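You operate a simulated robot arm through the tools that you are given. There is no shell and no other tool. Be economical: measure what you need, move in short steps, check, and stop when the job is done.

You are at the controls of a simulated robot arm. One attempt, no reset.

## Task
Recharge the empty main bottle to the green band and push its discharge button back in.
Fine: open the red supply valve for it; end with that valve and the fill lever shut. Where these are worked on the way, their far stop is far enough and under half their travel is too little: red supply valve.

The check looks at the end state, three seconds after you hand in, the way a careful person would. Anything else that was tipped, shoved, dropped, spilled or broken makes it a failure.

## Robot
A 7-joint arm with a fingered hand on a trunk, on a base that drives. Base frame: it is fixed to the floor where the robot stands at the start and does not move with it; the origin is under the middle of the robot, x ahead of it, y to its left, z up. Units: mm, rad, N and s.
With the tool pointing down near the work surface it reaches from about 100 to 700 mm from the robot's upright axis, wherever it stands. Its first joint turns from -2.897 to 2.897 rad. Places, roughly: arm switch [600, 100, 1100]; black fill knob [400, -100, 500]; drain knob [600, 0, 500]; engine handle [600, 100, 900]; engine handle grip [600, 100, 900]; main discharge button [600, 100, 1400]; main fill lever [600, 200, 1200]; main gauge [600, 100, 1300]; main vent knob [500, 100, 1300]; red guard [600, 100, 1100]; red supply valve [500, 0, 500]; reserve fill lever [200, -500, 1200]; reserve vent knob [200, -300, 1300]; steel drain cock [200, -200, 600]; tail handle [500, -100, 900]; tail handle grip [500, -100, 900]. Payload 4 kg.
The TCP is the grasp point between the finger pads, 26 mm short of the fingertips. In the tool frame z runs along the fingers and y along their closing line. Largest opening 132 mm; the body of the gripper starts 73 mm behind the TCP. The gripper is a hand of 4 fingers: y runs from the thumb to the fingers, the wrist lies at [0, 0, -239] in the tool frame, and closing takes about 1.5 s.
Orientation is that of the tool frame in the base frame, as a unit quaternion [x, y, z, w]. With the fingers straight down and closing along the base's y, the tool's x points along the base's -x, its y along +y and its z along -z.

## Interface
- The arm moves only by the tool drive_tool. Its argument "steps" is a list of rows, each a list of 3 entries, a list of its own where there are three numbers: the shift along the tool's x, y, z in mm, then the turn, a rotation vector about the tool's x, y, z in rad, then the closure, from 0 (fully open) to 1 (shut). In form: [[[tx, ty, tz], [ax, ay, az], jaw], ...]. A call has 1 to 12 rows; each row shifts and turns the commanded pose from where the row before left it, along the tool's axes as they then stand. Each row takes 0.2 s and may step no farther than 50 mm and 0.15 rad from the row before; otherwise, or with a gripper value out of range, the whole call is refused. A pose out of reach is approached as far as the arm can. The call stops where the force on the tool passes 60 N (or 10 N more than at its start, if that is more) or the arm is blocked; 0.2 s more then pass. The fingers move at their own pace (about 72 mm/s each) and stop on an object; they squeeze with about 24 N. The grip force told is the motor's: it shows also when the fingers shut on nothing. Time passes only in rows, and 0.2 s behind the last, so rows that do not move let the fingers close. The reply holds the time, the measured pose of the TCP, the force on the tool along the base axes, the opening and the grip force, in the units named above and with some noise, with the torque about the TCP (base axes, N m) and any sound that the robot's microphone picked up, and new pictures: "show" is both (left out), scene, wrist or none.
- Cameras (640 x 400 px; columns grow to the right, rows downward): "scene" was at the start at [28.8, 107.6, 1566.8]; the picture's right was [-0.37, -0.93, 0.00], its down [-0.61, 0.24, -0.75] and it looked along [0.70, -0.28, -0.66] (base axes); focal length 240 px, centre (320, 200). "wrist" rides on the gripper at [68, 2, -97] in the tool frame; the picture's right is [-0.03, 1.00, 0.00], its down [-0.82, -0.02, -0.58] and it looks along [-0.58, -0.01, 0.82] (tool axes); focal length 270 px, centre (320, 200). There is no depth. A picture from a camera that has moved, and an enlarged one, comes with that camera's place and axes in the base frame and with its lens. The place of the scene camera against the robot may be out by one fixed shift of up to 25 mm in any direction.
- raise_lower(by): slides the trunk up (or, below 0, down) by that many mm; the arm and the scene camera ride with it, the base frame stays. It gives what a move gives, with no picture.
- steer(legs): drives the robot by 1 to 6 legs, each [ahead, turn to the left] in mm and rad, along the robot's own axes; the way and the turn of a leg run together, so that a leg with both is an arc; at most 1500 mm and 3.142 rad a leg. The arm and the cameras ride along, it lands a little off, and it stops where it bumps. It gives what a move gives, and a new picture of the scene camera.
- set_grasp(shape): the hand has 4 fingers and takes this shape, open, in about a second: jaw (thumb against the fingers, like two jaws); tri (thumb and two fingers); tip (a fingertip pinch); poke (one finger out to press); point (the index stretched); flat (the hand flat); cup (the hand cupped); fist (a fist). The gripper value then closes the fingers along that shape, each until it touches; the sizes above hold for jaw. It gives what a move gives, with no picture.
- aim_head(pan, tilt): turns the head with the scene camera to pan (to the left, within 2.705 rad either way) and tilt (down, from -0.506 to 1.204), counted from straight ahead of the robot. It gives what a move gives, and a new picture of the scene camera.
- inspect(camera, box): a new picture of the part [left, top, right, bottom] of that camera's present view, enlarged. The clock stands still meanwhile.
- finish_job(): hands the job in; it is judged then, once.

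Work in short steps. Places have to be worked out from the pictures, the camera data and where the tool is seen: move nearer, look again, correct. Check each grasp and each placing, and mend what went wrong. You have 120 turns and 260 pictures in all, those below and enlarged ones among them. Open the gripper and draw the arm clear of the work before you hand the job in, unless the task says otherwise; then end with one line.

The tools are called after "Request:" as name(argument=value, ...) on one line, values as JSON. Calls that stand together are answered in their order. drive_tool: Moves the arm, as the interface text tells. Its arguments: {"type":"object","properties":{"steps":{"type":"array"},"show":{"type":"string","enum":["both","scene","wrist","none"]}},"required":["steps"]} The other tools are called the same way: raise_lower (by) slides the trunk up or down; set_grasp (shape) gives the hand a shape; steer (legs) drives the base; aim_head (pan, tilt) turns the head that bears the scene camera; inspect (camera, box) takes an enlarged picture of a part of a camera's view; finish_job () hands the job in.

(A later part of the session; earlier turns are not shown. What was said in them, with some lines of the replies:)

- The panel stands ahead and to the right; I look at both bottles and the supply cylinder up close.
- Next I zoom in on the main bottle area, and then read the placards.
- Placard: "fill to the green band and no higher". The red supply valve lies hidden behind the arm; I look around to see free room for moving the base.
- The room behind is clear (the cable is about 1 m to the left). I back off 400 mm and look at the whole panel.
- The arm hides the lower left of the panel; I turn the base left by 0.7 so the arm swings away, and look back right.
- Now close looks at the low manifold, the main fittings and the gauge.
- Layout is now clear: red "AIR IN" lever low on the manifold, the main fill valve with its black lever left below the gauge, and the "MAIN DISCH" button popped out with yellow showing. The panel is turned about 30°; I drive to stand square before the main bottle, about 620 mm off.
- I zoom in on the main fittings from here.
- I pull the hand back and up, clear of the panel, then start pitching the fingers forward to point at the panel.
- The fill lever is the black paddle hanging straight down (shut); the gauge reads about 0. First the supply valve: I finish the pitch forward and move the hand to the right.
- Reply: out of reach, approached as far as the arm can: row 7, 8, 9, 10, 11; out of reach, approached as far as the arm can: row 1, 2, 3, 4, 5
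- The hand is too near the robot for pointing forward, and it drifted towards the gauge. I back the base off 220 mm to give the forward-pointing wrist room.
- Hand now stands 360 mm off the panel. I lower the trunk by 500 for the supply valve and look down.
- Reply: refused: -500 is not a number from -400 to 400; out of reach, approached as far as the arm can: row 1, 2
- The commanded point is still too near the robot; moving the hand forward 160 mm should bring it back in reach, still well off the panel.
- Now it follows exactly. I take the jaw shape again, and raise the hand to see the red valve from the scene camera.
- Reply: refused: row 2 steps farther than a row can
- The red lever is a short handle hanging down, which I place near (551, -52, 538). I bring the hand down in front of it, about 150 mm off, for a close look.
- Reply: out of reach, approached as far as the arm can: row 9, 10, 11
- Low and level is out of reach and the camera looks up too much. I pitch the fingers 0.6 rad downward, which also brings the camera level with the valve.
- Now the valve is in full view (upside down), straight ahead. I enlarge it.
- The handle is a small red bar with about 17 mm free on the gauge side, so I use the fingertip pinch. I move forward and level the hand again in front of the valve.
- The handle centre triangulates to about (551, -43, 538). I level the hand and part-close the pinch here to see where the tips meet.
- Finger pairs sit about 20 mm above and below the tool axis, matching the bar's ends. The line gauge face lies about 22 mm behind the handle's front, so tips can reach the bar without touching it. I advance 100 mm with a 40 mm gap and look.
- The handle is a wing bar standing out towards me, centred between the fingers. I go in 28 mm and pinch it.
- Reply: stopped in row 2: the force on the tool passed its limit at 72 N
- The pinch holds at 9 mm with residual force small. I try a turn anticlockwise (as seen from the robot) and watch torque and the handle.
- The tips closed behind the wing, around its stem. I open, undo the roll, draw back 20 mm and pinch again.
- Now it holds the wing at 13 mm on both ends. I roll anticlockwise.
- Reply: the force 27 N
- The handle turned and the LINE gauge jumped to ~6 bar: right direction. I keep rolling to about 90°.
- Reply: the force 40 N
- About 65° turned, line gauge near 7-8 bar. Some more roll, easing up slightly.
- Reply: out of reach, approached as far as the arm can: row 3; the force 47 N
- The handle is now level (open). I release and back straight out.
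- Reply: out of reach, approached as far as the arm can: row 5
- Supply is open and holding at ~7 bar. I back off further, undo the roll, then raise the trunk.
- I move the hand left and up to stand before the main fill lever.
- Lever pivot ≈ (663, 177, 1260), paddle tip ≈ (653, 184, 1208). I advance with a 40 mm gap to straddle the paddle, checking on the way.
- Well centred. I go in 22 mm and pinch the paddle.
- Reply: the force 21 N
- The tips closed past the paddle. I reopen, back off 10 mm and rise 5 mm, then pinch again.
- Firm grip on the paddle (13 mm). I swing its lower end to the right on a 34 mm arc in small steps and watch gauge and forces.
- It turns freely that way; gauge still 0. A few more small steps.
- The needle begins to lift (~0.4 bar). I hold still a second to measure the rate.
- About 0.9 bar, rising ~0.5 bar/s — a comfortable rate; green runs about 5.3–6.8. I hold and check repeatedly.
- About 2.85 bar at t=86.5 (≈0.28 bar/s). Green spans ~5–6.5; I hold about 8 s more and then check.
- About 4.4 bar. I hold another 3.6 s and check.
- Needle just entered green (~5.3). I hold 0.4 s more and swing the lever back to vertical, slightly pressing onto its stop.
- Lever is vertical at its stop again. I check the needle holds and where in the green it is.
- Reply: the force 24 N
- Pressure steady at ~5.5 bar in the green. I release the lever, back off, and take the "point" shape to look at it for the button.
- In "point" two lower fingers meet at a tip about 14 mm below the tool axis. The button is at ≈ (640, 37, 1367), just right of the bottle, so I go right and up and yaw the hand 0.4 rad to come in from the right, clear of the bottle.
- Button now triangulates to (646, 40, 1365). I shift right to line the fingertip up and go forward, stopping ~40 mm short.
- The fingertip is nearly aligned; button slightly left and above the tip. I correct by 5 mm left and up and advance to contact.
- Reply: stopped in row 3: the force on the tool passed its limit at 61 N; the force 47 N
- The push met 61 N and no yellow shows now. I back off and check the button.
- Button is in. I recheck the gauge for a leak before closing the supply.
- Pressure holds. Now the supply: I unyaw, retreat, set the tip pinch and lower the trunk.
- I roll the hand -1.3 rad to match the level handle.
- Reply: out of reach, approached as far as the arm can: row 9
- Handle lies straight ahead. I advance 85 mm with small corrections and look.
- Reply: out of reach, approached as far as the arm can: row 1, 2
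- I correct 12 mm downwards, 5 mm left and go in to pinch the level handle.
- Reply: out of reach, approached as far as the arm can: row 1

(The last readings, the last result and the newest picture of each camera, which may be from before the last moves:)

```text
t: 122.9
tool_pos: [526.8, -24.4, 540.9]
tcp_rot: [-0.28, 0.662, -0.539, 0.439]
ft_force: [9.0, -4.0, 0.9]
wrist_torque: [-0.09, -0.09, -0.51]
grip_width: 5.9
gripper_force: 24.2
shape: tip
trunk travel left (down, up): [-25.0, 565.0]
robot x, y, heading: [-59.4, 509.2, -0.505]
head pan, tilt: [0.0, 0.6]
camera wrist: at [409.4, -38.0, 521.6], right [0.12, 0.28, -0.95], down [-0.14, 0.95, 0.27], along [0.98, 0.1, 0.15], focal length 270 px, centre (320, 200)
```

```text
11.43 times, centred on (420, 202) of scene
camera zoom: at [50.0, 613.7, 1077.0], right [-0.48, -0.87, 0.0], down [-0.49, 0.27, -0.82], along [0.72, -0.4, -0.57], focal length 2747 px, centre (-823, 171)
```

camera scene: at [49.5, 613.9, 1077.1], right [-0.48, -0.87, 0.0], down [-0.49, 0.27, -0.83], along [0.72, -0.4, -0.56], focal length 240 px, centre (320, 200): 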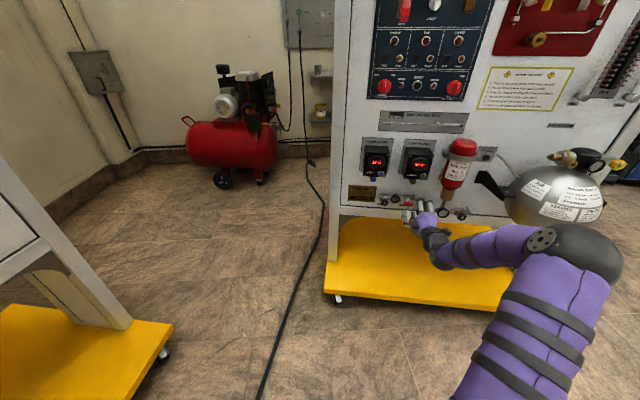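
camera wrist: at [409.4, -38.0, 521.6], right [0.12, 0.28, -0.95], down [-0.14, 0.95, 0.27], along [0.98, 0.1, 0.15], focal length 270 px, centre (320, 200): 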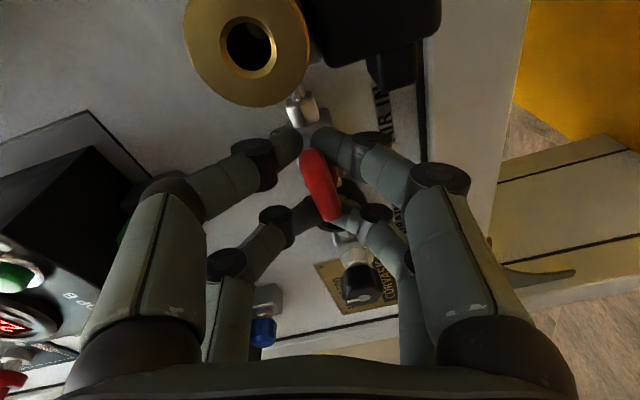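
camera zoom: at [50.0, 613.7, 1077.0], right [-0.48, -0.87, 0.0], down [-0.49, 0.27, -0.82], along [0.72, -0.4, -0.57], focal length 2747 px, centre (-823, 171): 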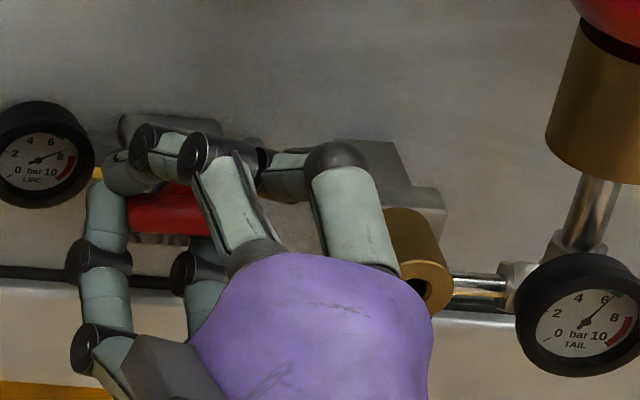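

The handle is held between the finger pairs. I roll it clockwise, back towards vertical.

Request:
drive_tool(steps=[[[0, 0, 0], [0, 0, 0.12], 1.0], [[0, 0, 0], [0, 0, 0.12], 1.0], [[0, 0, 0], [0, 0, 0.12], 1.0], [[0, 0, 0], [0, 0, 0.12], 1.0], [[0, 0, 0], [0, 0, 0.12], 1.0], [[0, 0, 0], [0, 0, 0], 1.0]], show="none")

Request:
inspect(camera="scene", box=[395, 185, 445, 220])

```text
t: 124.3
tool_pos: [527.3, -27.2, 538.7]
tcp_rot: [-0.07, 0.715, -0.388, 0.578]
ft_force: [22.8, -19.2, 8.2]
wrist_torque: [-0.15, -0.14, 0.07]
grip_width: 3.3
gripper_force: 24.7
shape: tip
trunk travel left (down, up): [-25.0, 565.0]
robot x, y, heading: [-56.0, 505.2, -0.506]
head pan, tilt: [0.0, 0.6]
```

```text
11.43 times, centred on (420, 202) of scene
camera zoom: at [50.1, 613.4, 1077.1], right [-0.48, -0.87, 0.0], down [-0.49, 0.27, -0.82], along [0.72, -0.4, -0.57], focal length 2747 px, centre (-823, 171)
```

zoom: 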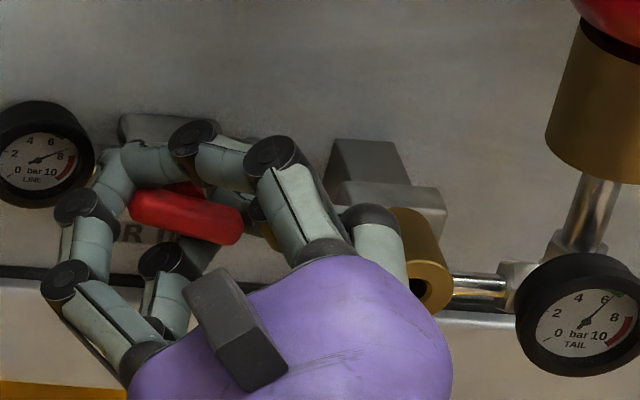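

It slipped: the tips sit past the handle. I reopen, back off 8 mm, roll back and pinch again.

Request:
drive_tool(steps=[[[0, 0, 0], [0, 0, 0], 0.65], [[0, 0, 0], [0, 0, 0], 0.65], [[0, 0, 0], [0, 0, 0], 0.65], [[0, 0, -4], [0, 0, -0.14], 0.65], [[0, 0, -4], [0, 0, -0.14], 0.65], [[0, 0, 0], [0, 0, -0.14], 0.65], [[0, 0, 0], [0, 0, -0.06], 0.65]], show="wrist")

Request:
inspect(camera="scene", box=[395, 185, 445, 220])

```text
t: 125.9
tool_pos: [518.8, -22.9, 538.0]
tcp_rot: [-0.239, 0.678, -0.514, 0.468]
ft_force: [0.4, -0.2, 0.6]
wrist_torque: [-0.03, 0.02, 0.03]
grip_width: 45.8
gripper_force: 0.1
shape: tip
trunk travel left (down, up): [-25.0, 565.0]
robot x, y, heading: [-56.8, 509.8, -0.505]
head pan, tilt: [0.0, 0.6]
camera wrist: at [404.0, -32.1, 513.2], right [0.17, 0.38, -0.91], down [-0.15, 0.92, 0.36], along [0.97, 0.07, 0.21], focal length 270 px, centre (320, 200)
```

wrist: 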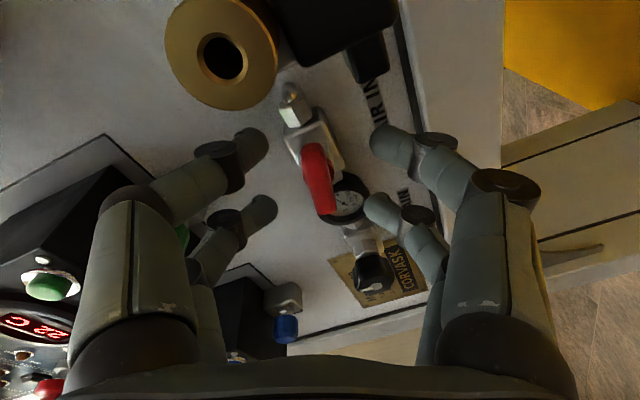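

```text
11.43 times, centred on (420, 202) of scene
camera zoom: at [49.7, 613.8, 1077.0], right [-0.48, -0.87, 0.0], down [-0.49, 0.27, -0.82], along [0.72, -0.4, -0.57], focal length 2747 px, centre (-823, 171)
```

zoom: 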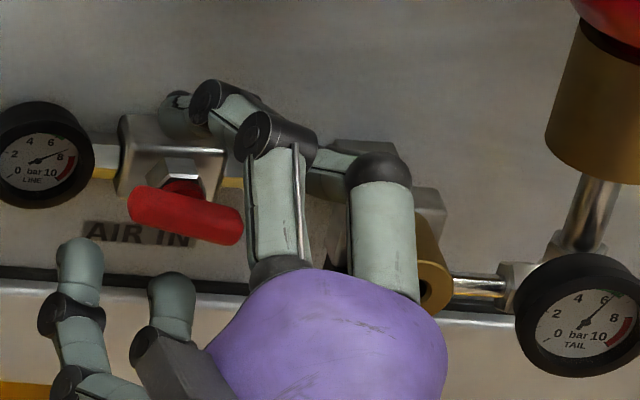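

Centred, 72 mm off. I pinch again.

Request:
drive_tool(steps=[[[0, 0, 0], [0, 0, -0.06], 0.85], [[0, 0, 0], [0, 0, 0], 1.0], [[0, 0, 0], [0, 0, 0], 1.0], [[0, 0, 0], [0, 0, 0], 1.0]], show="none")

Request:
inspect(camera="wrist", box=[230, 100, 410, 260])

Request:
inspect(camera="scene", box=[395, 185, 445, 220])

```text
t: 126.9
tool_pos: [521.3, -21.7, 539.2]
tcp_rot: [-0.26, 0.669, -0.527, 0.454]
ft_force: [10.1, -0.4, 2.0]
wrist_torque: [-0.03, -0.03, -0.02]
grip_width: 6.1
gripper_force: 23.8
shape: tip
trunk travel left (down, up): [-25.0, 565.0]
robot x, y, heading: [-61.9, 511.2, -0.502]
head pan, tilt: [0.0, 0.6]
```

```text
2.50 times, centred on (320, 180) of wrist
camera zoom: at [404.1, -32.5, 517.7], right [0.14, 0.33, -0.93], down [-0.14, 0.94, 0.31], along [0.98, 0.09, 0.18], focal length 676 px, centre (320, 250)
```

zoom: 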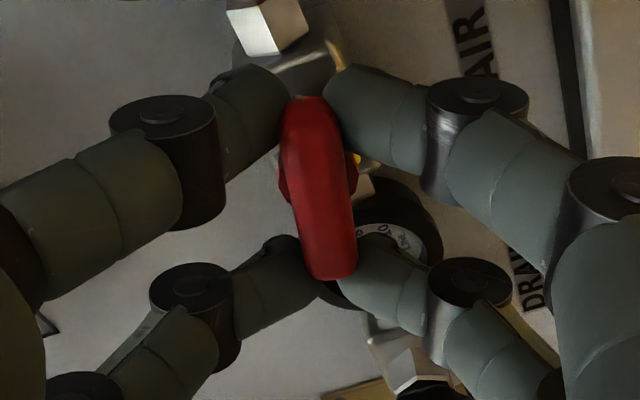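

```text
11.43 times, centred on (420, 202) of scene
camera zoom: at [49.9, 613.9, 1077.0], right [-0.48, -0.87, 0.0], down [-0.49, 0.27, -0.82], along [0.72, -0.4, -0.57], focal length 2747 px, centre (-823, 171)
```

zoom: 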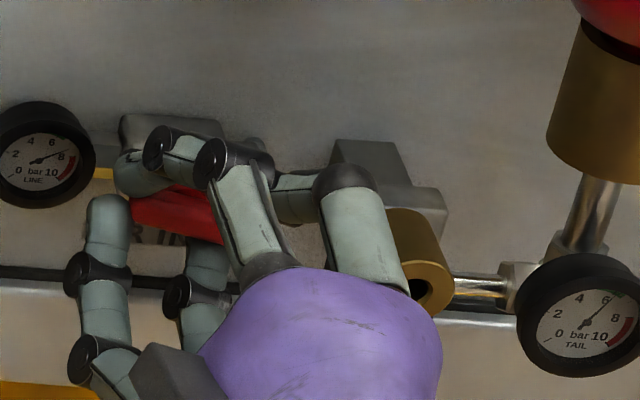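

Good pinch, like the first time. I roll clockwise.

Request:
drive_tool(steps=[[[0, 0, -2], [0, 0, 0.1], 1.0], [[0, 0, 0], [0, 0, 0.1], 1.0], [[0, 0, 0], [0, 0, 0.1], 1.0], [[0, 0, 0], [0, 0, 0.1], 1.0], [[0, 0, 0], [0, 0, 0], 1.0]], show="none")

Request:
inspect(camera="scene", box=[395, 185, 445, 220])

```text
t: 128.1
tool_pos: [518.8, -21.0, 539.9]
tcp_rot: [-0.12, 0.708, -0.428, 0.549]
ft_force: [27.6, -10.8, 8.9]
wrist_torque: [-0.18, -0.28, 0.09]
grip_width: 5.4
gripper_force: 24.0
shape: tip
trunk travel left (down, up): [-25.0, 565.0]
robot x, y, heading: [-68.1, 504.2, -0.503]
head pan, tilt: [0.0, 0.6]
```

```text
11.43 times, centred on (420, 202) of scene
camera zoom: at [50.3, 613.9, 1077.1], right [-0.48, -0.87, 0.0], down [-0.49, 0.27, -0.82], along [0.72, -0.4, -0.57], focal length 2747 px, centre (-823, 171)
```

zoom: 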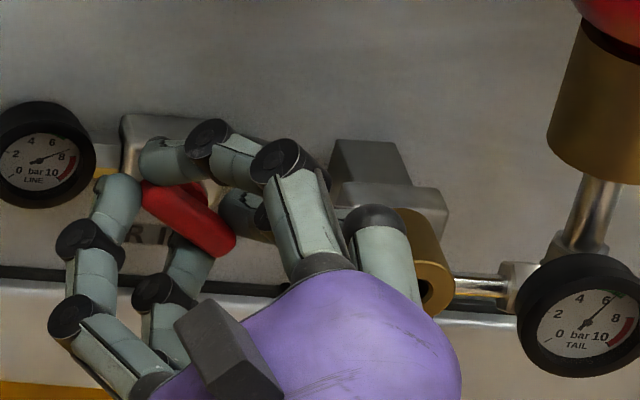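

The handle is turning. I continue, easing back slightly against the pull.

Request:
drive_tool(steps=[[[0, 0, -2], [0, 0, 0.1], 1.0], [[0, 0, -1], [0, 0, 0.1], 1.0], [[0, 0, 0], [0, 0, 0.1], 1.0], [[0, 0, 0], [0, 0, 0.1], 1.0], [[0, 0, 0], [0, 0, 0], 1.0]], show="none")

Request:
inspect(camera="scene", box=[395, 185, 445, 220])

```text
t: 129.3
tool_pos: [517.0, -20.2, 539.8]
tcp_rot: [0.022, 0.717, -0.309, 0.624]
ft_force: [40.4, -18.1, 16.4]
wrist_torque: [-0.36, -0.17, -0.2]
grip_width: 4.0
gripper_force: 24.2
shape: tip
trunk travel left (down, up): [-25.0, 565.0]
robot x, y, heading: [-62.7, 510.2, -0.506]
head pan, tilt: [0.0, 0.6]
```

```text
11.43 times, centred on (420, 202) of scene
camera zoom: at [50.5, 613.9, 1077.0], right [-0.48, -0.87, 0.0], down [-0.49, 0.27, -0.82], along [0.72, -0.4, -0.57], focal length 2747 px, centre (-823, 171)
```

zoom: 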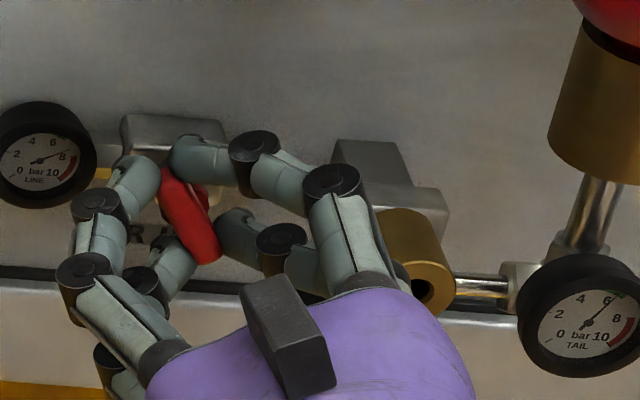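

Nearly there. I relax the pull slightly and roll on to the shut stop.

Request:
drive_tool(steps=[[[0, 0, 2], [0, 0, 0.1], 1.0], [[0, 0, 0], [0, 0, 0.1], 1.0], [[0, 0, 0], [0, 0, 0.1], 1.0], [[0, 0, 0], [0, 0, 0.1], 1.0], [[0, 0, 0], [0, 0, 0.1], 1.0], [[0, 0, 0], [0, 0, 0], 1.0]], show="none")

Request:
inspect(camera="scene", box=[395, 185, 445, 220])

```text
t: 130.7
tool_pos: [517.4, -22.7, 541.9]
tcp_rot: [0.201, 0.687, -0.147, 0.682]
ft_force: [6.2, -10.9, 26.4]
wrist_torque: [-0.47, -0.67, -0.19]
grip_width: 3.0
gripper_force: 23.6
shape: tip
trunk travel left (down, up): [-25.0, 565.0]
robot x, y, heading: [-59.5, 506.7, -0.506]
head pan, tilt: [0.0, 0.6]
```

```text
11.43 times, centred on (420, 202) of scene
camera zoom: at [48.7, 614.6, 1077.1], right [-0.48, -0.87, 0.0], down [-0.49, 0.27, -0.83], along [0.72, -0.4, -0.56], focal length 2747 px, centre (-823, 171)
```

zoom: 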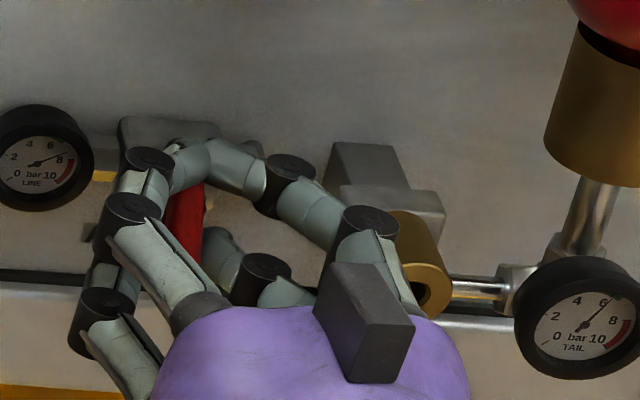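

Looks almost vertical. I open, straighten the hand and regrip squarely to push it onto its stop.

Request:
drive_tool(steps=[[[0, 0, 0], [0, 0, 0], 0.65], [[0, 0, 0], [0, 0, 0], 0.65], [[0, 0, 0], [0, 0, 0], 0.65], [[5, 0, -4], [0, 0, -0.12], 0.65], [[0, 0, 0], [0, 0, 0], 0.65]], show="wrist")

Request:
inspect(camera="scene", box=[395, 185, 445, 220])

```text
t: 131.9
tool_pos: [513.7, -19.0, 533.7]
tcp_rot: [0.158, 0.702, -0.187, 0.669]
ft_force: [0.0, 0.7, -0.3]
wrist_torque: [0.04, -0.02, -0.04]
grip_width: 45.7
gripper_force: 0.1
shape: tip
trunk travel left (down, up): [-25.0, 565.0]
robot x, y, heading: [-57.7, 507.3, -0.506]
head pan, tilt: [0.0, 0.6]
camera wrist: at [425.1, 25.9, 468.1], right [0.47, 0.88, -0.02], down [-0.47, 0.28, 0.84], along [0.74, -0.38, 0.55], focal length 270 px, centre (320, 200)
```

wrist: 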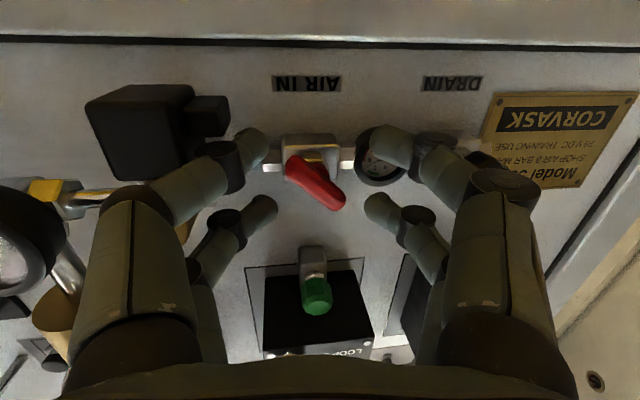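

```text
11.43 times, centred on (420, 202) of scene
camera zoom: at [49.7, 613.9, 1077.0], right [-0.48, -0.87, 0.0], down [-0.49, 0.27, -0.82], along [0.72, -0.4, -0.57], focal length 2747 px, centre (-823, 171)
```

zoom: 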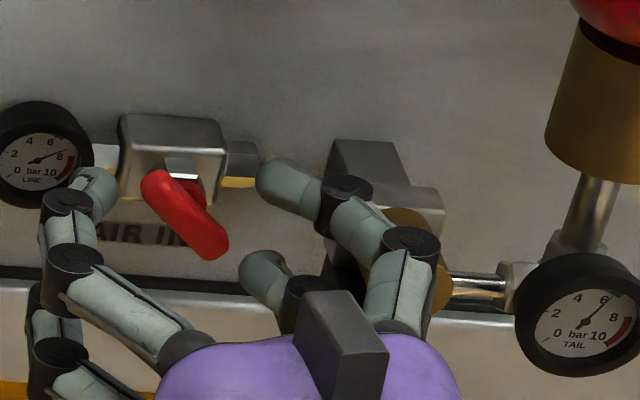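

The handle is still about 45° open. I roll the hand to match, go in 10 mm, and grip again.

Request:
drive_tool(steps=[[[0, 0, 0], [0, 0, -0.14], 0.65], [[0, 0, 0], [0, 0, -0.14], 0.65], [[-2, 0, 0], [0, 0, -0.14], 0.65], [[0, 0, 0], [0, 0, -0.14], 0.65], [[0, 0, 9], [0, 0, -0.1], 0.65], [[0, 0, 0], [0, 0, 0], 0.85], [[0, 0, 0], [0, 0, 0], 1.0], [[0, 0, 0], [0, 0, 0], 1.0], [[0, 0, 0], [0, 0, 0], 1.0]], show="none")

Request:
inspect(camera="wrist", box=[230, 100, 410, 260])

Request:
inspect(camera="scene", box=[395, 185, 445, 220])

```text
t: 133.9
tool_pos: [523.2, -22.3, 535.3]
tcp_rot: [-0.077, 0.714, -0.393, 0.574]
ft_force: [12.8, -11.6, 2.8]
wrist_torque: [-0.01, 0.04, 0.02]
grip_width: 8.1
gripper_force: 23.8
shape: tip
trunk travel left (down, up): [-25.0, 565.0]
robot x, y, heading: [-60.4, 508.3, -0.508]
head pan, tilt: [0.0, 0.6]
```

```text
2.50 times, centred on (320, 180) of wrist
camera zoom: at [415.0, -14.8, 485.3], right [0.35, 0.69, -0.63], down [-0.25, 0.72, 0.65], along [0.9, -0.07, 0.42], focal length 676 px, centre (320, 250)
```

zoom: 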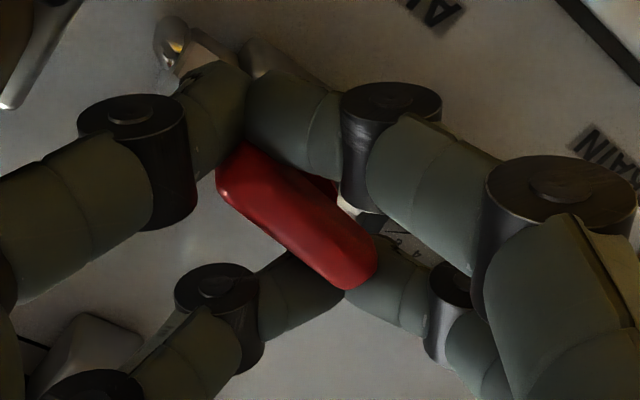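

```text
11.43 times, centred on (420, 202) of scene
camera zoom: at [50.3, 613.4, 1077.1], right [-0.48, -0.87, 0.0], down [-0.49, 0.27, -0.82], along [0.72, -0.4, -0.57], focal length 2747 px, centre (-823, 171)
```

zoom: 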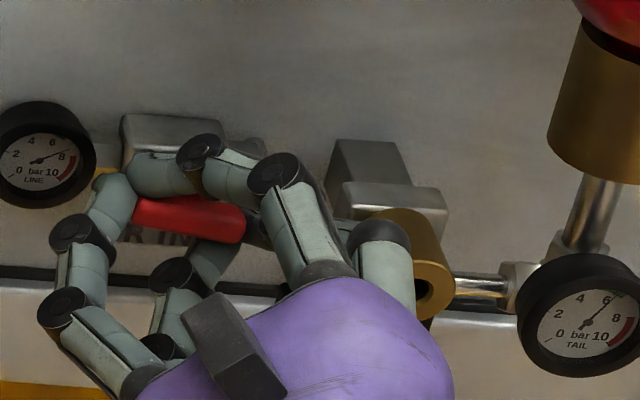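

Closing misaligned pushed it back level. I open, back off to 78 mm, and align the hand's roll with the handle first.

Request:
drive_tool(steps=[[[0, 0, 0], [0, 0, 0], 0.65], [[0, 0, 0], [0, 0, 0], 0.65], [[0, 0, 0], [0, 0, 0], 0.65], [[0, 0, -13], [0, 0, -0.14], 0.65], [[0, 0, 0], [0, 0, -0.14], 0.65], [[0, 0, 0], [0, 0, -0.14], 0.65], [[0, 0, 0], [0, 0, -0.14], 0.65]], show="wrist")

Request:
inspect(camera="scene", box=[395, 185, 445, 220])

```text
t: 135.5
tool_pos: [512.2, -15.5, 534.4]
tcp_rot: [-0.273, 0.665, -0.537, 0.442]
ft_force: [-0.2, -0.5, 0.3]
wrist_torque: [-0.01, 0.01, 0.05]
grip_width: 45.8
gripper_force: 0.0
shape: tip
trunk travel left (down, up): [-25.0, 565.0]
robot x, y, heading: [-60.0, 510.5, -0.514]
head pan, tilt: [0.0, 0.6]
camera wrist: at [393.9, -28.0, 516.4], right [0.12, 0.3, -0.95], down [-0.14, 0.95, 0.28], along [0.98, 0.09, 0.16], focal length 270 px, centre (320, 200)
```

wrist: 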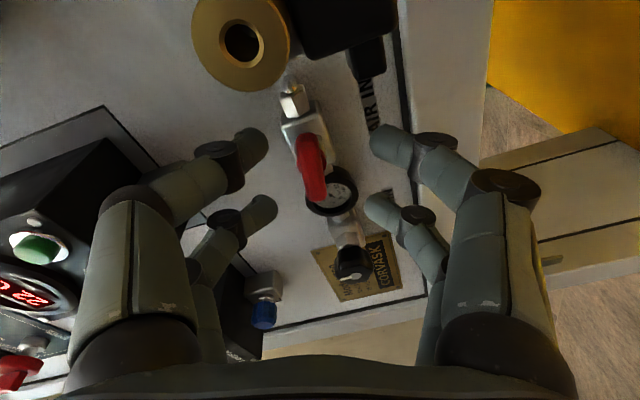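

```text
11.43 times, centred on (420, 202) of scene
camera zoom: at [49.7, 613.8, 1077.0], right [-0.48, -0.87, 0.0], down [-0.49, 0.27, -0.82], along [0.72, -0.4, -0.57], focal length 2747 px, centre (-823, 171)
```

zoom: 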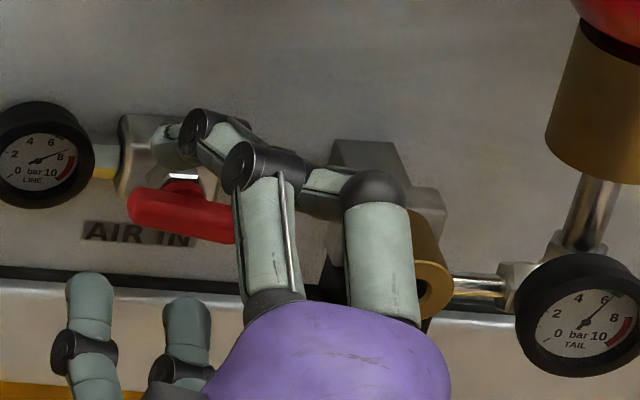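

Aligned and centred. I go in 7 mm and close.

Request:
drive_tool(steps=[[[2, 0, 7], [0, 0, 0], 0.65], [[0, 0, 0], [0, 0, 0], 0.85], [[0, 0, 0], [0, 0, 0], 1.0], [[0, 0, 0], [0, 0, 0], 1.0], [[0, 0, 0], [0, 0, 0], 1.0]], show="none")

Request:
inspect(camera="wrist", box=[230, 100, 410, 260])

```text
t: 136.7
tool_pos: [517.2, -20.9, 534.7]
tcp_rot: [-0.272, 0.665, -0.536, 0.443]
ft_force: [5.0, -3.1, 1.5]
wrist_torque: [-0.05, -0.08, -0.03]
grip_width: 9.9
gripper_force: 24.0
shape: tip
trunk travel left (down, up): [-25.0, 565.0]
robot x, y, heading: [-57.1, 505.7, -0.509]
head pan, tilt: [0.0, 0.6]
```

```text
2.50 times, centred on (320, 180) of wrist
camera zoom: at [399.7, -33.4, 515.7], right [0.12, 0.3, -0.95], down [-0.14, 0.95, 0.28], along [0.98, 0.09, 0.16], focal length 676 px, centre (320, 250)
```

zoom: 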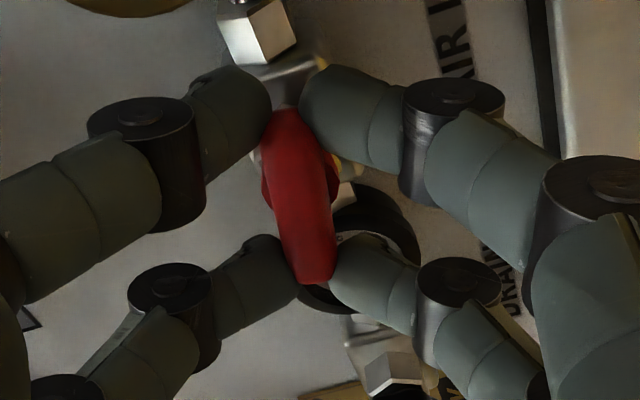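

Square grip, 10 mm. I roll clockwise in small steps.

Request:
drive_tool(steps=[[[0, 0, -1], [0, 0, 0.1], 1.0], [[0, 0, -1], [0, 0, 0.1], 1.0], [[0, 0, 0], [0, 0, 0.1], 1.0], [[0, 0, 0], [0, 0, 0.1], 1.0], [[0, 0, 0], [0, 0, 0.1], 1.0], [[0, 0, 0], [0, 0, 0.1], 1.0], [[0, 0, 0], [0, 0, 0], 1.0]], show="none")

Request:
inspect(camera="wrist", box=[230, 100, 410, 260])

Request:
inspect(camera="scene", box=[395, 185, 445, 220])

```text
t: 138.3
tool_pos: [516.5, -19.1, 534.3]
tcp_rot: [-0.064, 0.716, -0.38, 0.582]
ft_force: [32.0, -14.8, 6.8]
wrist_torque: [-0.14, -0.22, 0.16]
grip_width: 8.3
gripper_force: 23.9
shape: tip
trunk travel left (down, up): [-25.0, 565.0]
robot x, y, heading: [-60.6, 508.9, -0.502]
head pan, tilt: [0.0, 0.6]
```

```text
2.50 times, centred on (320, 180) of wrist
camera zoom: at [409.0, -9.9, 483.6], right [0.36, 0.72, -0.6], down [-0.26, 0.69, 0.67], along [0.9, -0.09, 0.44], focal length 676 px, centre (320, 250)
```

zoom: 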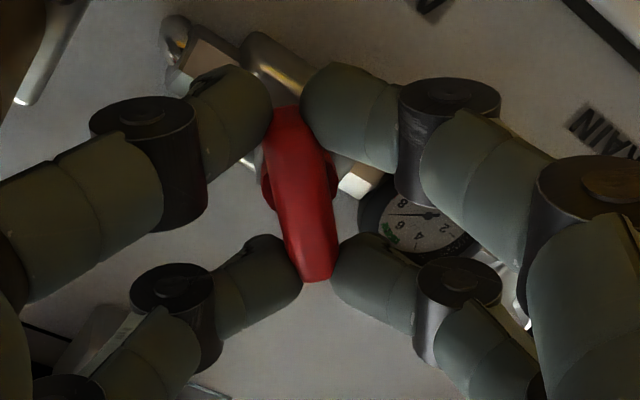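

```text
11.43 times, centred on (420, 202) of scene
camera zoom: at [50.7, 613.6, 1077.0], right [-0.48, -0.87, 0.0], down [-0.5, 0.27, -0.82], along [0.72, -0.4, -0.57], focal length 2747 px, centre (-823, 171)
```

zoom: 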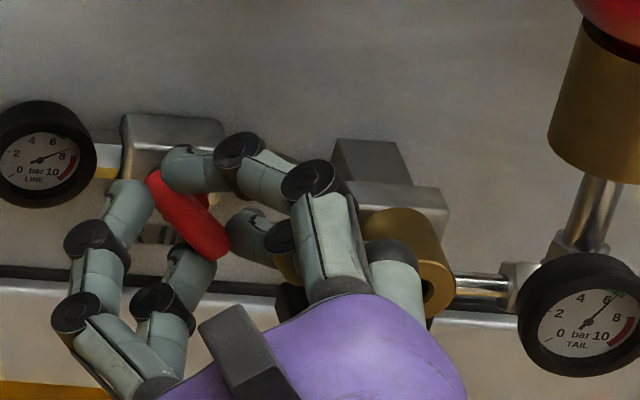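

Handle turns rigidly with the hand. I continue another 0.6, easing forward a bit.

Request:
drive_tool(steps=[[[0, 0, 2], [0, 0, 0.1], 1.0], [[0, 0, 0], [0, 0, 0.1], 1.0], [[0, 0, 0], [0, 0, 0.1], 1.0], [[0, 0, 0], [0, 0, 0.1], 1.0], [[0, 0, 0], [0, 0, 0.1], 1.0], [[0, 0, 0], [0, 0, 0.1], 1.0], [[0, 0, 0], [0, 0, 0], 1.0]], show="none")

Request:
inspect(camera="wrist", box=[230, 100, 410, 260])

Request:
inspect(camera="scene", box=[395, 185, 445, 220])

```text
t: 139.9
tool_pos: [516.9, -20.3, 536.8]
tcp_rot: [0.151, 0.702, -0.193, 0.669]
ft_force: [9.9, 6.7, 14.7]
wrist_torque: [-0.5, -0.64, 0.27]
grip_width: 7.2
gripper_force: 24.0
shape: tip
trunk travel left (down, up): [-25.0, 565.0]
robot x, y, heading: [-60.6, 511.3, -0.507]
head pan, tilt: [0.0, 0.6]
```

```text
2.50 times, centred on (320, 180) of wrist
camera zoom: at [427.4, 23.2, 471.3], right [0.47, 0.88, -0.04], down [-0.47, 0.29, 0.83], along [0.75, -0.37, 0.55], focal length 676 px, centre (320, 250)
```

zoom: 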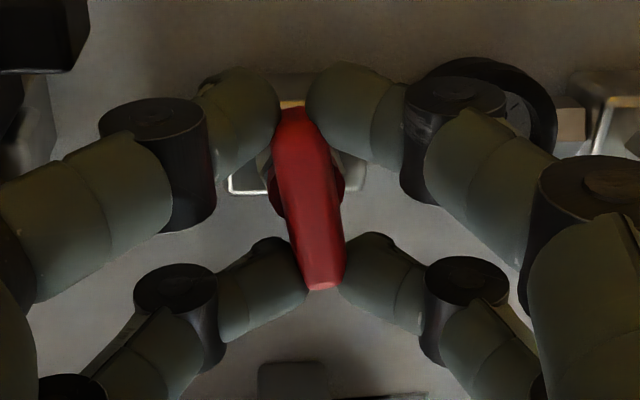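

```text
11.43 times, centred on (420, 202) of scene
camera zoom: at [49.1, 615.0, 1077.0], right [-0.48, -0.87, 0.0], down [-0.49, 0.27, -0.83], along [0.72, -0.4, -0.56], focal length 2747 px, centre (-823, 171)
```

zoom: 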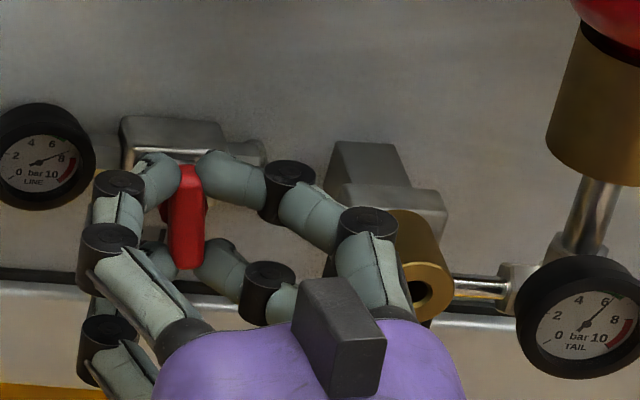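

Almost vertical. I press another 0.25 rad onto the stop.

Request:
drive_tool(steps=[[[0, 0, 0], [0, 0, 0.08], 1.0], [[0, 0, 0], [0, 0, 0.08], 1.0], [[0, 0, 0], [0, 0, 0.08], 1.0], [[0, 0, 0], [0, 0, 0], 1.0]], show="none")

Request:
inspect(camera="wrist", box=[230, 100, 410, 260])

Request:
inspect(camera="scene", box=[395, 185, 445, 220])

```text
t: 140.9
tool_pos: [515.8, -20.1, 536.6]
tcp_rot: [0.233, 0.679, -0.111, 0.688]
ft_force: [8.9, 3.3, 16.4]
wrist_torque: [-0.65, -0.64, 0.13]
grip_width: 7.1
gripper_force: 23.4
shape: tip
trunk travel left (down, up): [-25.0, 565.0]
robot x, y, heading: [-60.4, 507.5, -0.502]
head pan, tilt: [0.0, 0.6]
```

```text
2.50 times, centred on (320, 180) of wrist
camera zoom: at [434.9, 37.4, 472.6], right [0.47, 0.86, 0.2], down [-0.56, 0.12, 0.82], along [0.68, -0.49, 0.54], focal length 676 px, centre (320, 250)
```

zoom: 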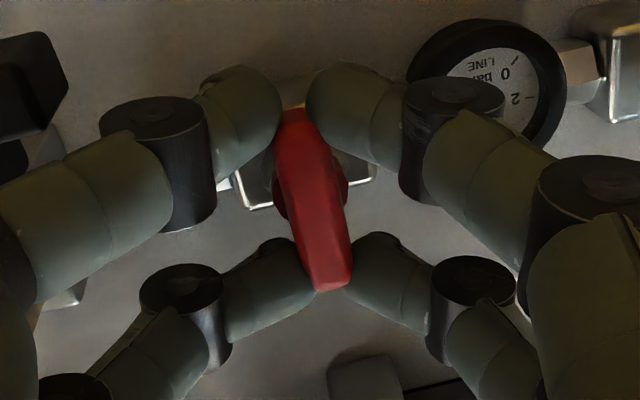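

```text
11.43 times, centred on (420, 202) of scene
camera zoom: at [49.1, 615.0, 1077.0], right [-0.48, -0.87, 0.0], down [-0.49, 0.27, -0.83], along [0.72, -0.4, -0.56], focal length 2747 px, centre (-823, 171)
```

zoom: 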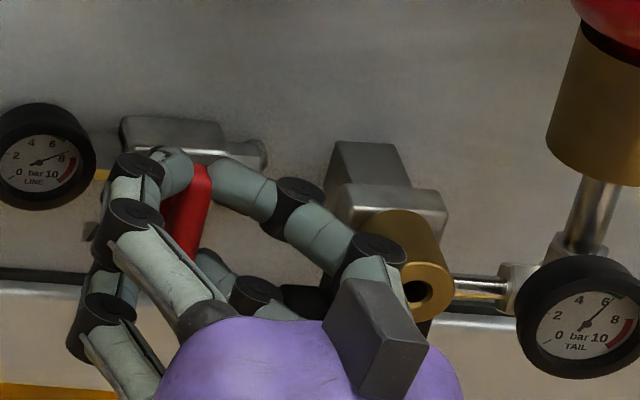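

Now it looks like the starting position. One more small press, then a gentle release.

Request:
drive_tool(steps=[[[0, 0, 0], [0, 0, 0.08], 1.0], [[0, 0, 0], [0, 0, 0.08], 1.0], [[0, 0, 0], [0, 0, 0], 1.0]], show="none")

Request:
inspect(camera="wrist", box=[230, 100, 410, 260])

Request:
drive_tool(steps=[[[0, 0, 0], [0, 0, 0], 0.85], [[0, 0, 0], [0, 0, 0], 0.7], [[0, 0, 0], [0, 0, 0], 0.65], [[0, 0, 0], [0, 0, 0], 0.65], [[0, 0, -30], [0, 0, 0], 0.65], [[0, 0, -40], [0, 0, 0], 0.65], [[0, 0, -40], [0, 0, 0], 0.65]], show="none")

Request:
inspect(camera="scene", box=[370, 170, 450, 220])

Request:
inspect(camera="wrist", box=[220, 40, 420, 180])

```text
t: 141.7
tool_pos: [516.5, -20.1, 536.9]
tcp_rot: [0.287, 0.658, -0.054, 0.694]
ft_force: [3.9, 7.1, 14.7]
wrist_torque: [-0.57, -0.44, 0.21]
grip_width: 6.3
gripper_force: 23.8
shape: tip
trunk travel left (down, up): [-25.0, 565.0]
robot x, y, heading: [-58.5, 506.3, -0.501]
head pan, tilt: [0.0, 0.6]
```

```text
2.50 times, centred on (320, 180) of wrist
camera zoom: at [440.0, 47.3, 474.8], right [0.45, 0.82, 0.35], down [-0.62, 0.01, 0.78], along [0.64, -0.57, 0.52], focal length 676 px, centre (320, 250)
```

zoom: 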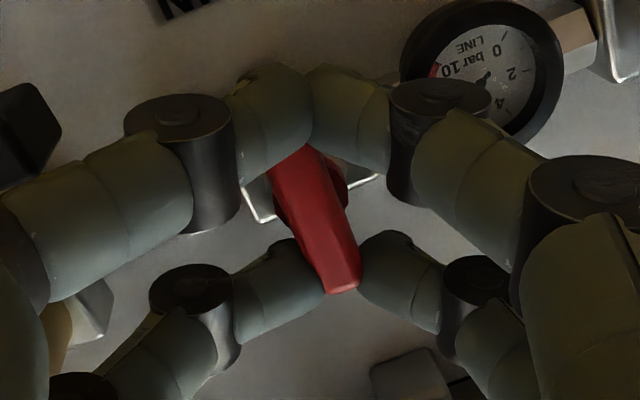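

```text
t: 143.3
tool_pos: [420.1, 32.4, 539.2]
tcp_rot: [0.287, 0.659, -0.057, 0.693]
ft_force: [0.7, 1.0, -0.3]
wrist_torque: [0.0, 0.01, -0.02]
grip_width: 45.9
gripper_force: 0.0
shape: tip
trunk travel left (down, up): [-25.0, 565.0]
robot x, y, heading: [-56.3, 510.3, -0.507]
head pan, tilt: [0.0, 0.6]
```

```text
8.00 times, centred on (410, 195) of scene
camera zoom: at [50.2, 613.8, 1077.0], right [-0.49, -0.87, 0.0], down [-0.49, 0.27, -0.82], along [0.72, -0.4, -0.57], focal length 1923 px, centre (-400, 240)
```

zoom: 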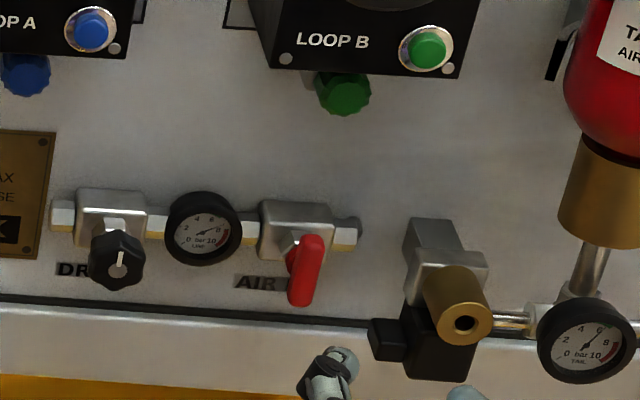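

```text
2.86 times, centred on (320, 110) of wrist
camera zoom: at [343.8, 99.7, 477.7], right [0.45, 0.82, 0.35], down [-0.62, 0.01, 0.78], along [0.64, -0.57, 0.51], focal length 772 px, centre (320, 457)
```

zoom: 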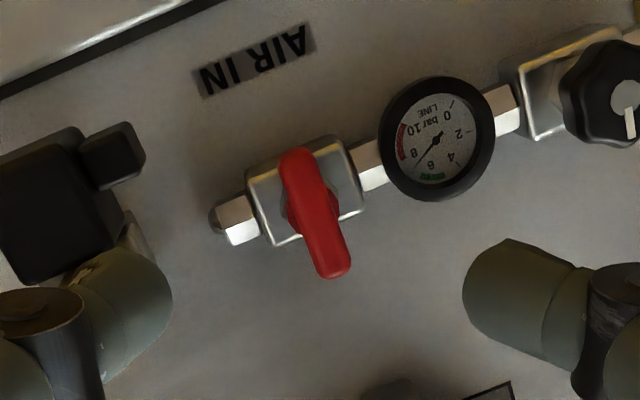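

It matches its starting look. For certainty I take a straight-on view, unrolled and pitched as before.

Request:
drive_tool(steps=[[[0, 0, -40], [0, 0, -0.12], 0.3], [[0, 0, -40], [0, 0, -0.12], 0], [[0, 0, 0], [0, 0.15, 0], 0], [[0, 0, 0], [0, 0.15, 0], 0], [[0, 0, 0], [0, 0.15, 0], 0], [[0, 0, 0], [0, 0.15, 0], 0]], show="none")

Request:
inspect(camera="wrist", box=[240, 120, 420, 230])

```text
t: 144.7
tool_pos: [349.4, 67.1, 541.6]
tcp_rot: [0.237, 0.859, -0.071, 0.448]
ft_force: [0.4, 0.8, -0.5]
wrist_torque: [0.0, 0.0, -0.05]
grip_width: 131.8
gripper_force: 0.0
shape: tip
trunk travel left (down, up): [-25.0, 565.0]
robot x, y, heading: [-58.3, 509.5, -0.502]
head pan, tilt: [0.0, 0.6]
```

```text
3.56 times, centred on (330, 175) of wrist
camera zoom: at [245.9, 125.0, 543.6], right [0.49, 0.87, 0.11], down [-0.04, -0.11, 0.99], along [0.87, -0.49, -0.02], focal length 961 px, centre (284, 289)
```

zoom: 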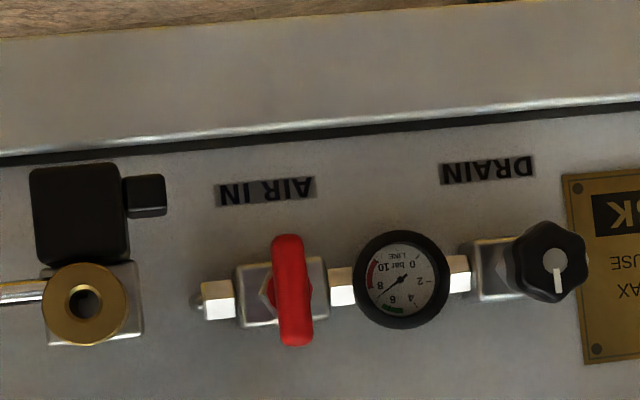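

Handle is square to the pipe: shut. I raise the trunk to confirm the main gauge, lever and button one last time.

Request:
raise_lower(by=400)

Request:
aim_head(pan=0.0, tilt=0.4)

Request:
inspect(camera="scene", box=[330, 120, 430, 210])

```text
t: 148.5
tool_pos: [348.2, 68.9, 941.4]
tcp_rot: [0.238, 0.859, -0.071, 0.447]
ft_force: [0.4, 0.8, 0.6]
wrist_torque: [-0.03, -0.02, 0.0]
grip_width: 131.9
gripper_force: 0.2
shape: tip
trunk travel left (down, up): [-425.0, 165.0]
robot x, y, heading: [-61.7, 508.5, -0.508]
head pan, tilt: [0.0, 0.6]
```

```text
t: 149.2
tool_pos: [349.1, 69.2, 942.1]
tcp_rot: [0.238, 0.859, -0.072, 0.448]
ft_force: [-0.5, 0.3, 0.1]
wrist_torque: [0.03, 0.02, 0.01]
grip_width: 131.9
gripper_force: 0.1
shape: tip
trunk travel left (down, up): [-425.0, 165.0]
robot x, y, heading: [-62.0, 507.9, -0.508]
head pan, tilt: [0.0, 0.4]
camera scene: at [53.5, 611.9, 1495.2], right [-0.48, -0.87, 0.0], down [-0.34, 0.19, -0.92], along [0.81, -0.45, -0.39], focal length 240 px, centre (320, 200)
```

scene: 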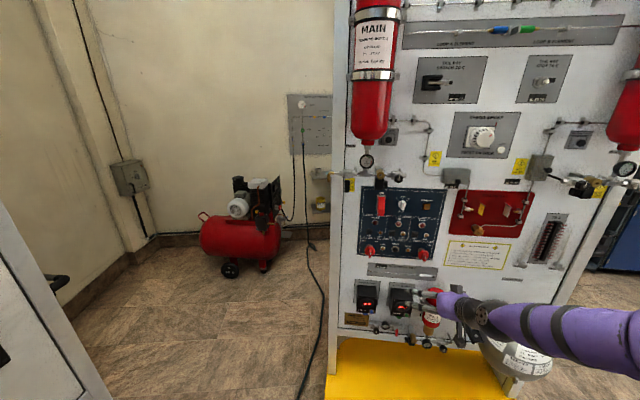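

```text
4.44 times, centred on (380, 165) of scene
camera zoom: at [53.5, 611.9, 1495.2], right [-0.48, -0.87, 0.0], down [-0.34, 0.19, -0.92], along [0.81, -0.45, -0.39], focal length 1068 px, centre (53, 356)
```

zoom: 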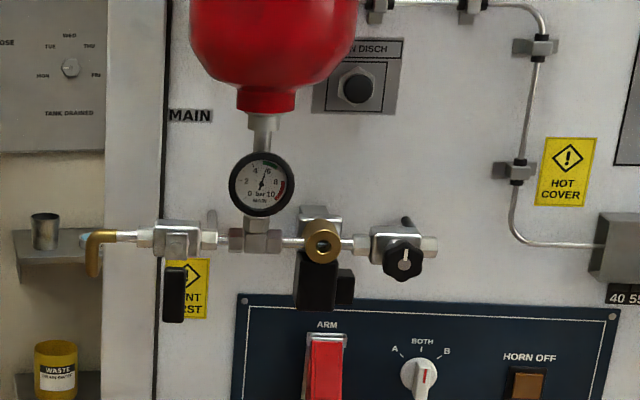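

Gauge still in the green, lever shut, button in. I back the robot 200 mm clear and hand in.

Request:
steer(legs=[[-200, 0]])

Request:
inspect(camera="scene", box=[345, 130, 385, 190])

```text
t: 150.8
tool_pos: [172.4, 164.8, 940.7]
tcp_rot: [0.239, 0.859, -0.071, 0.447]
ft_force: [1.0, 0.3, 0.4]
wrist_torque: [0.0, 0.03, 0.01]
grip_width: 131.7
gripper_force: 0.0
shape: tip
trunk travel left (down, up): [-425.0, 165.0]
robot x, y, heading: [-235.4, 606.0, -0.51]
head pan, tilt: [0.0, 0.4]
camera scene: at [-121.5, 707.9, 1495.3], right [-0.49, -0.87, 0.0], down [-0.34, 0.19, -0.92], along [0.8, -0.45, -0.39], focal length 240 px, centre (320, 200)
```

scene: 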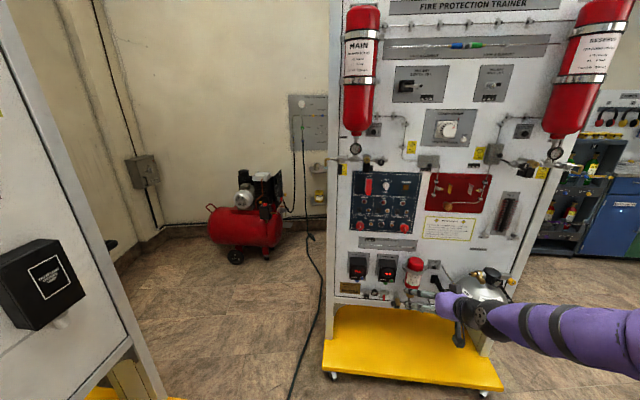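

```text
6.67 times, centred on (365, 160) of scene
camera zoom: at [-121.5, 707.9, 1495.3], right [-0.49, -0.87, 0.0], down [-0.34, 0.19, -0.92], along [0.8, -0.45, -0.39], focal length 1603 px, centre (20, 467)
```

zoom: 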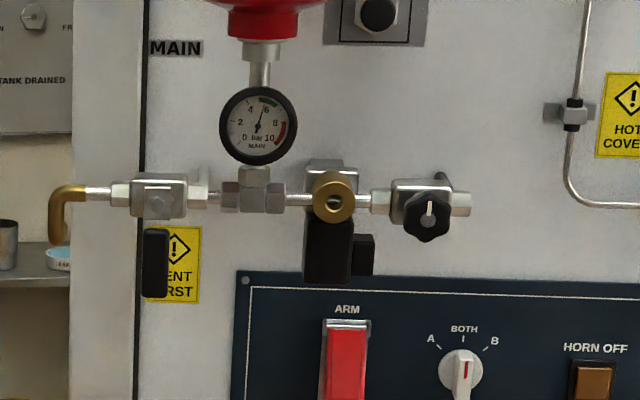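

Everything is in place and the arm is clear, so I hand the job in.

Request:
finish_job()

```text
The job is handed in.
```

I filled the main bottle to about 5.5 bar, inside the green band, and pushed its discharge button back in; the red supply valve and the fill lever are both shut, with air still trapped in the supply line at about 7 bar.
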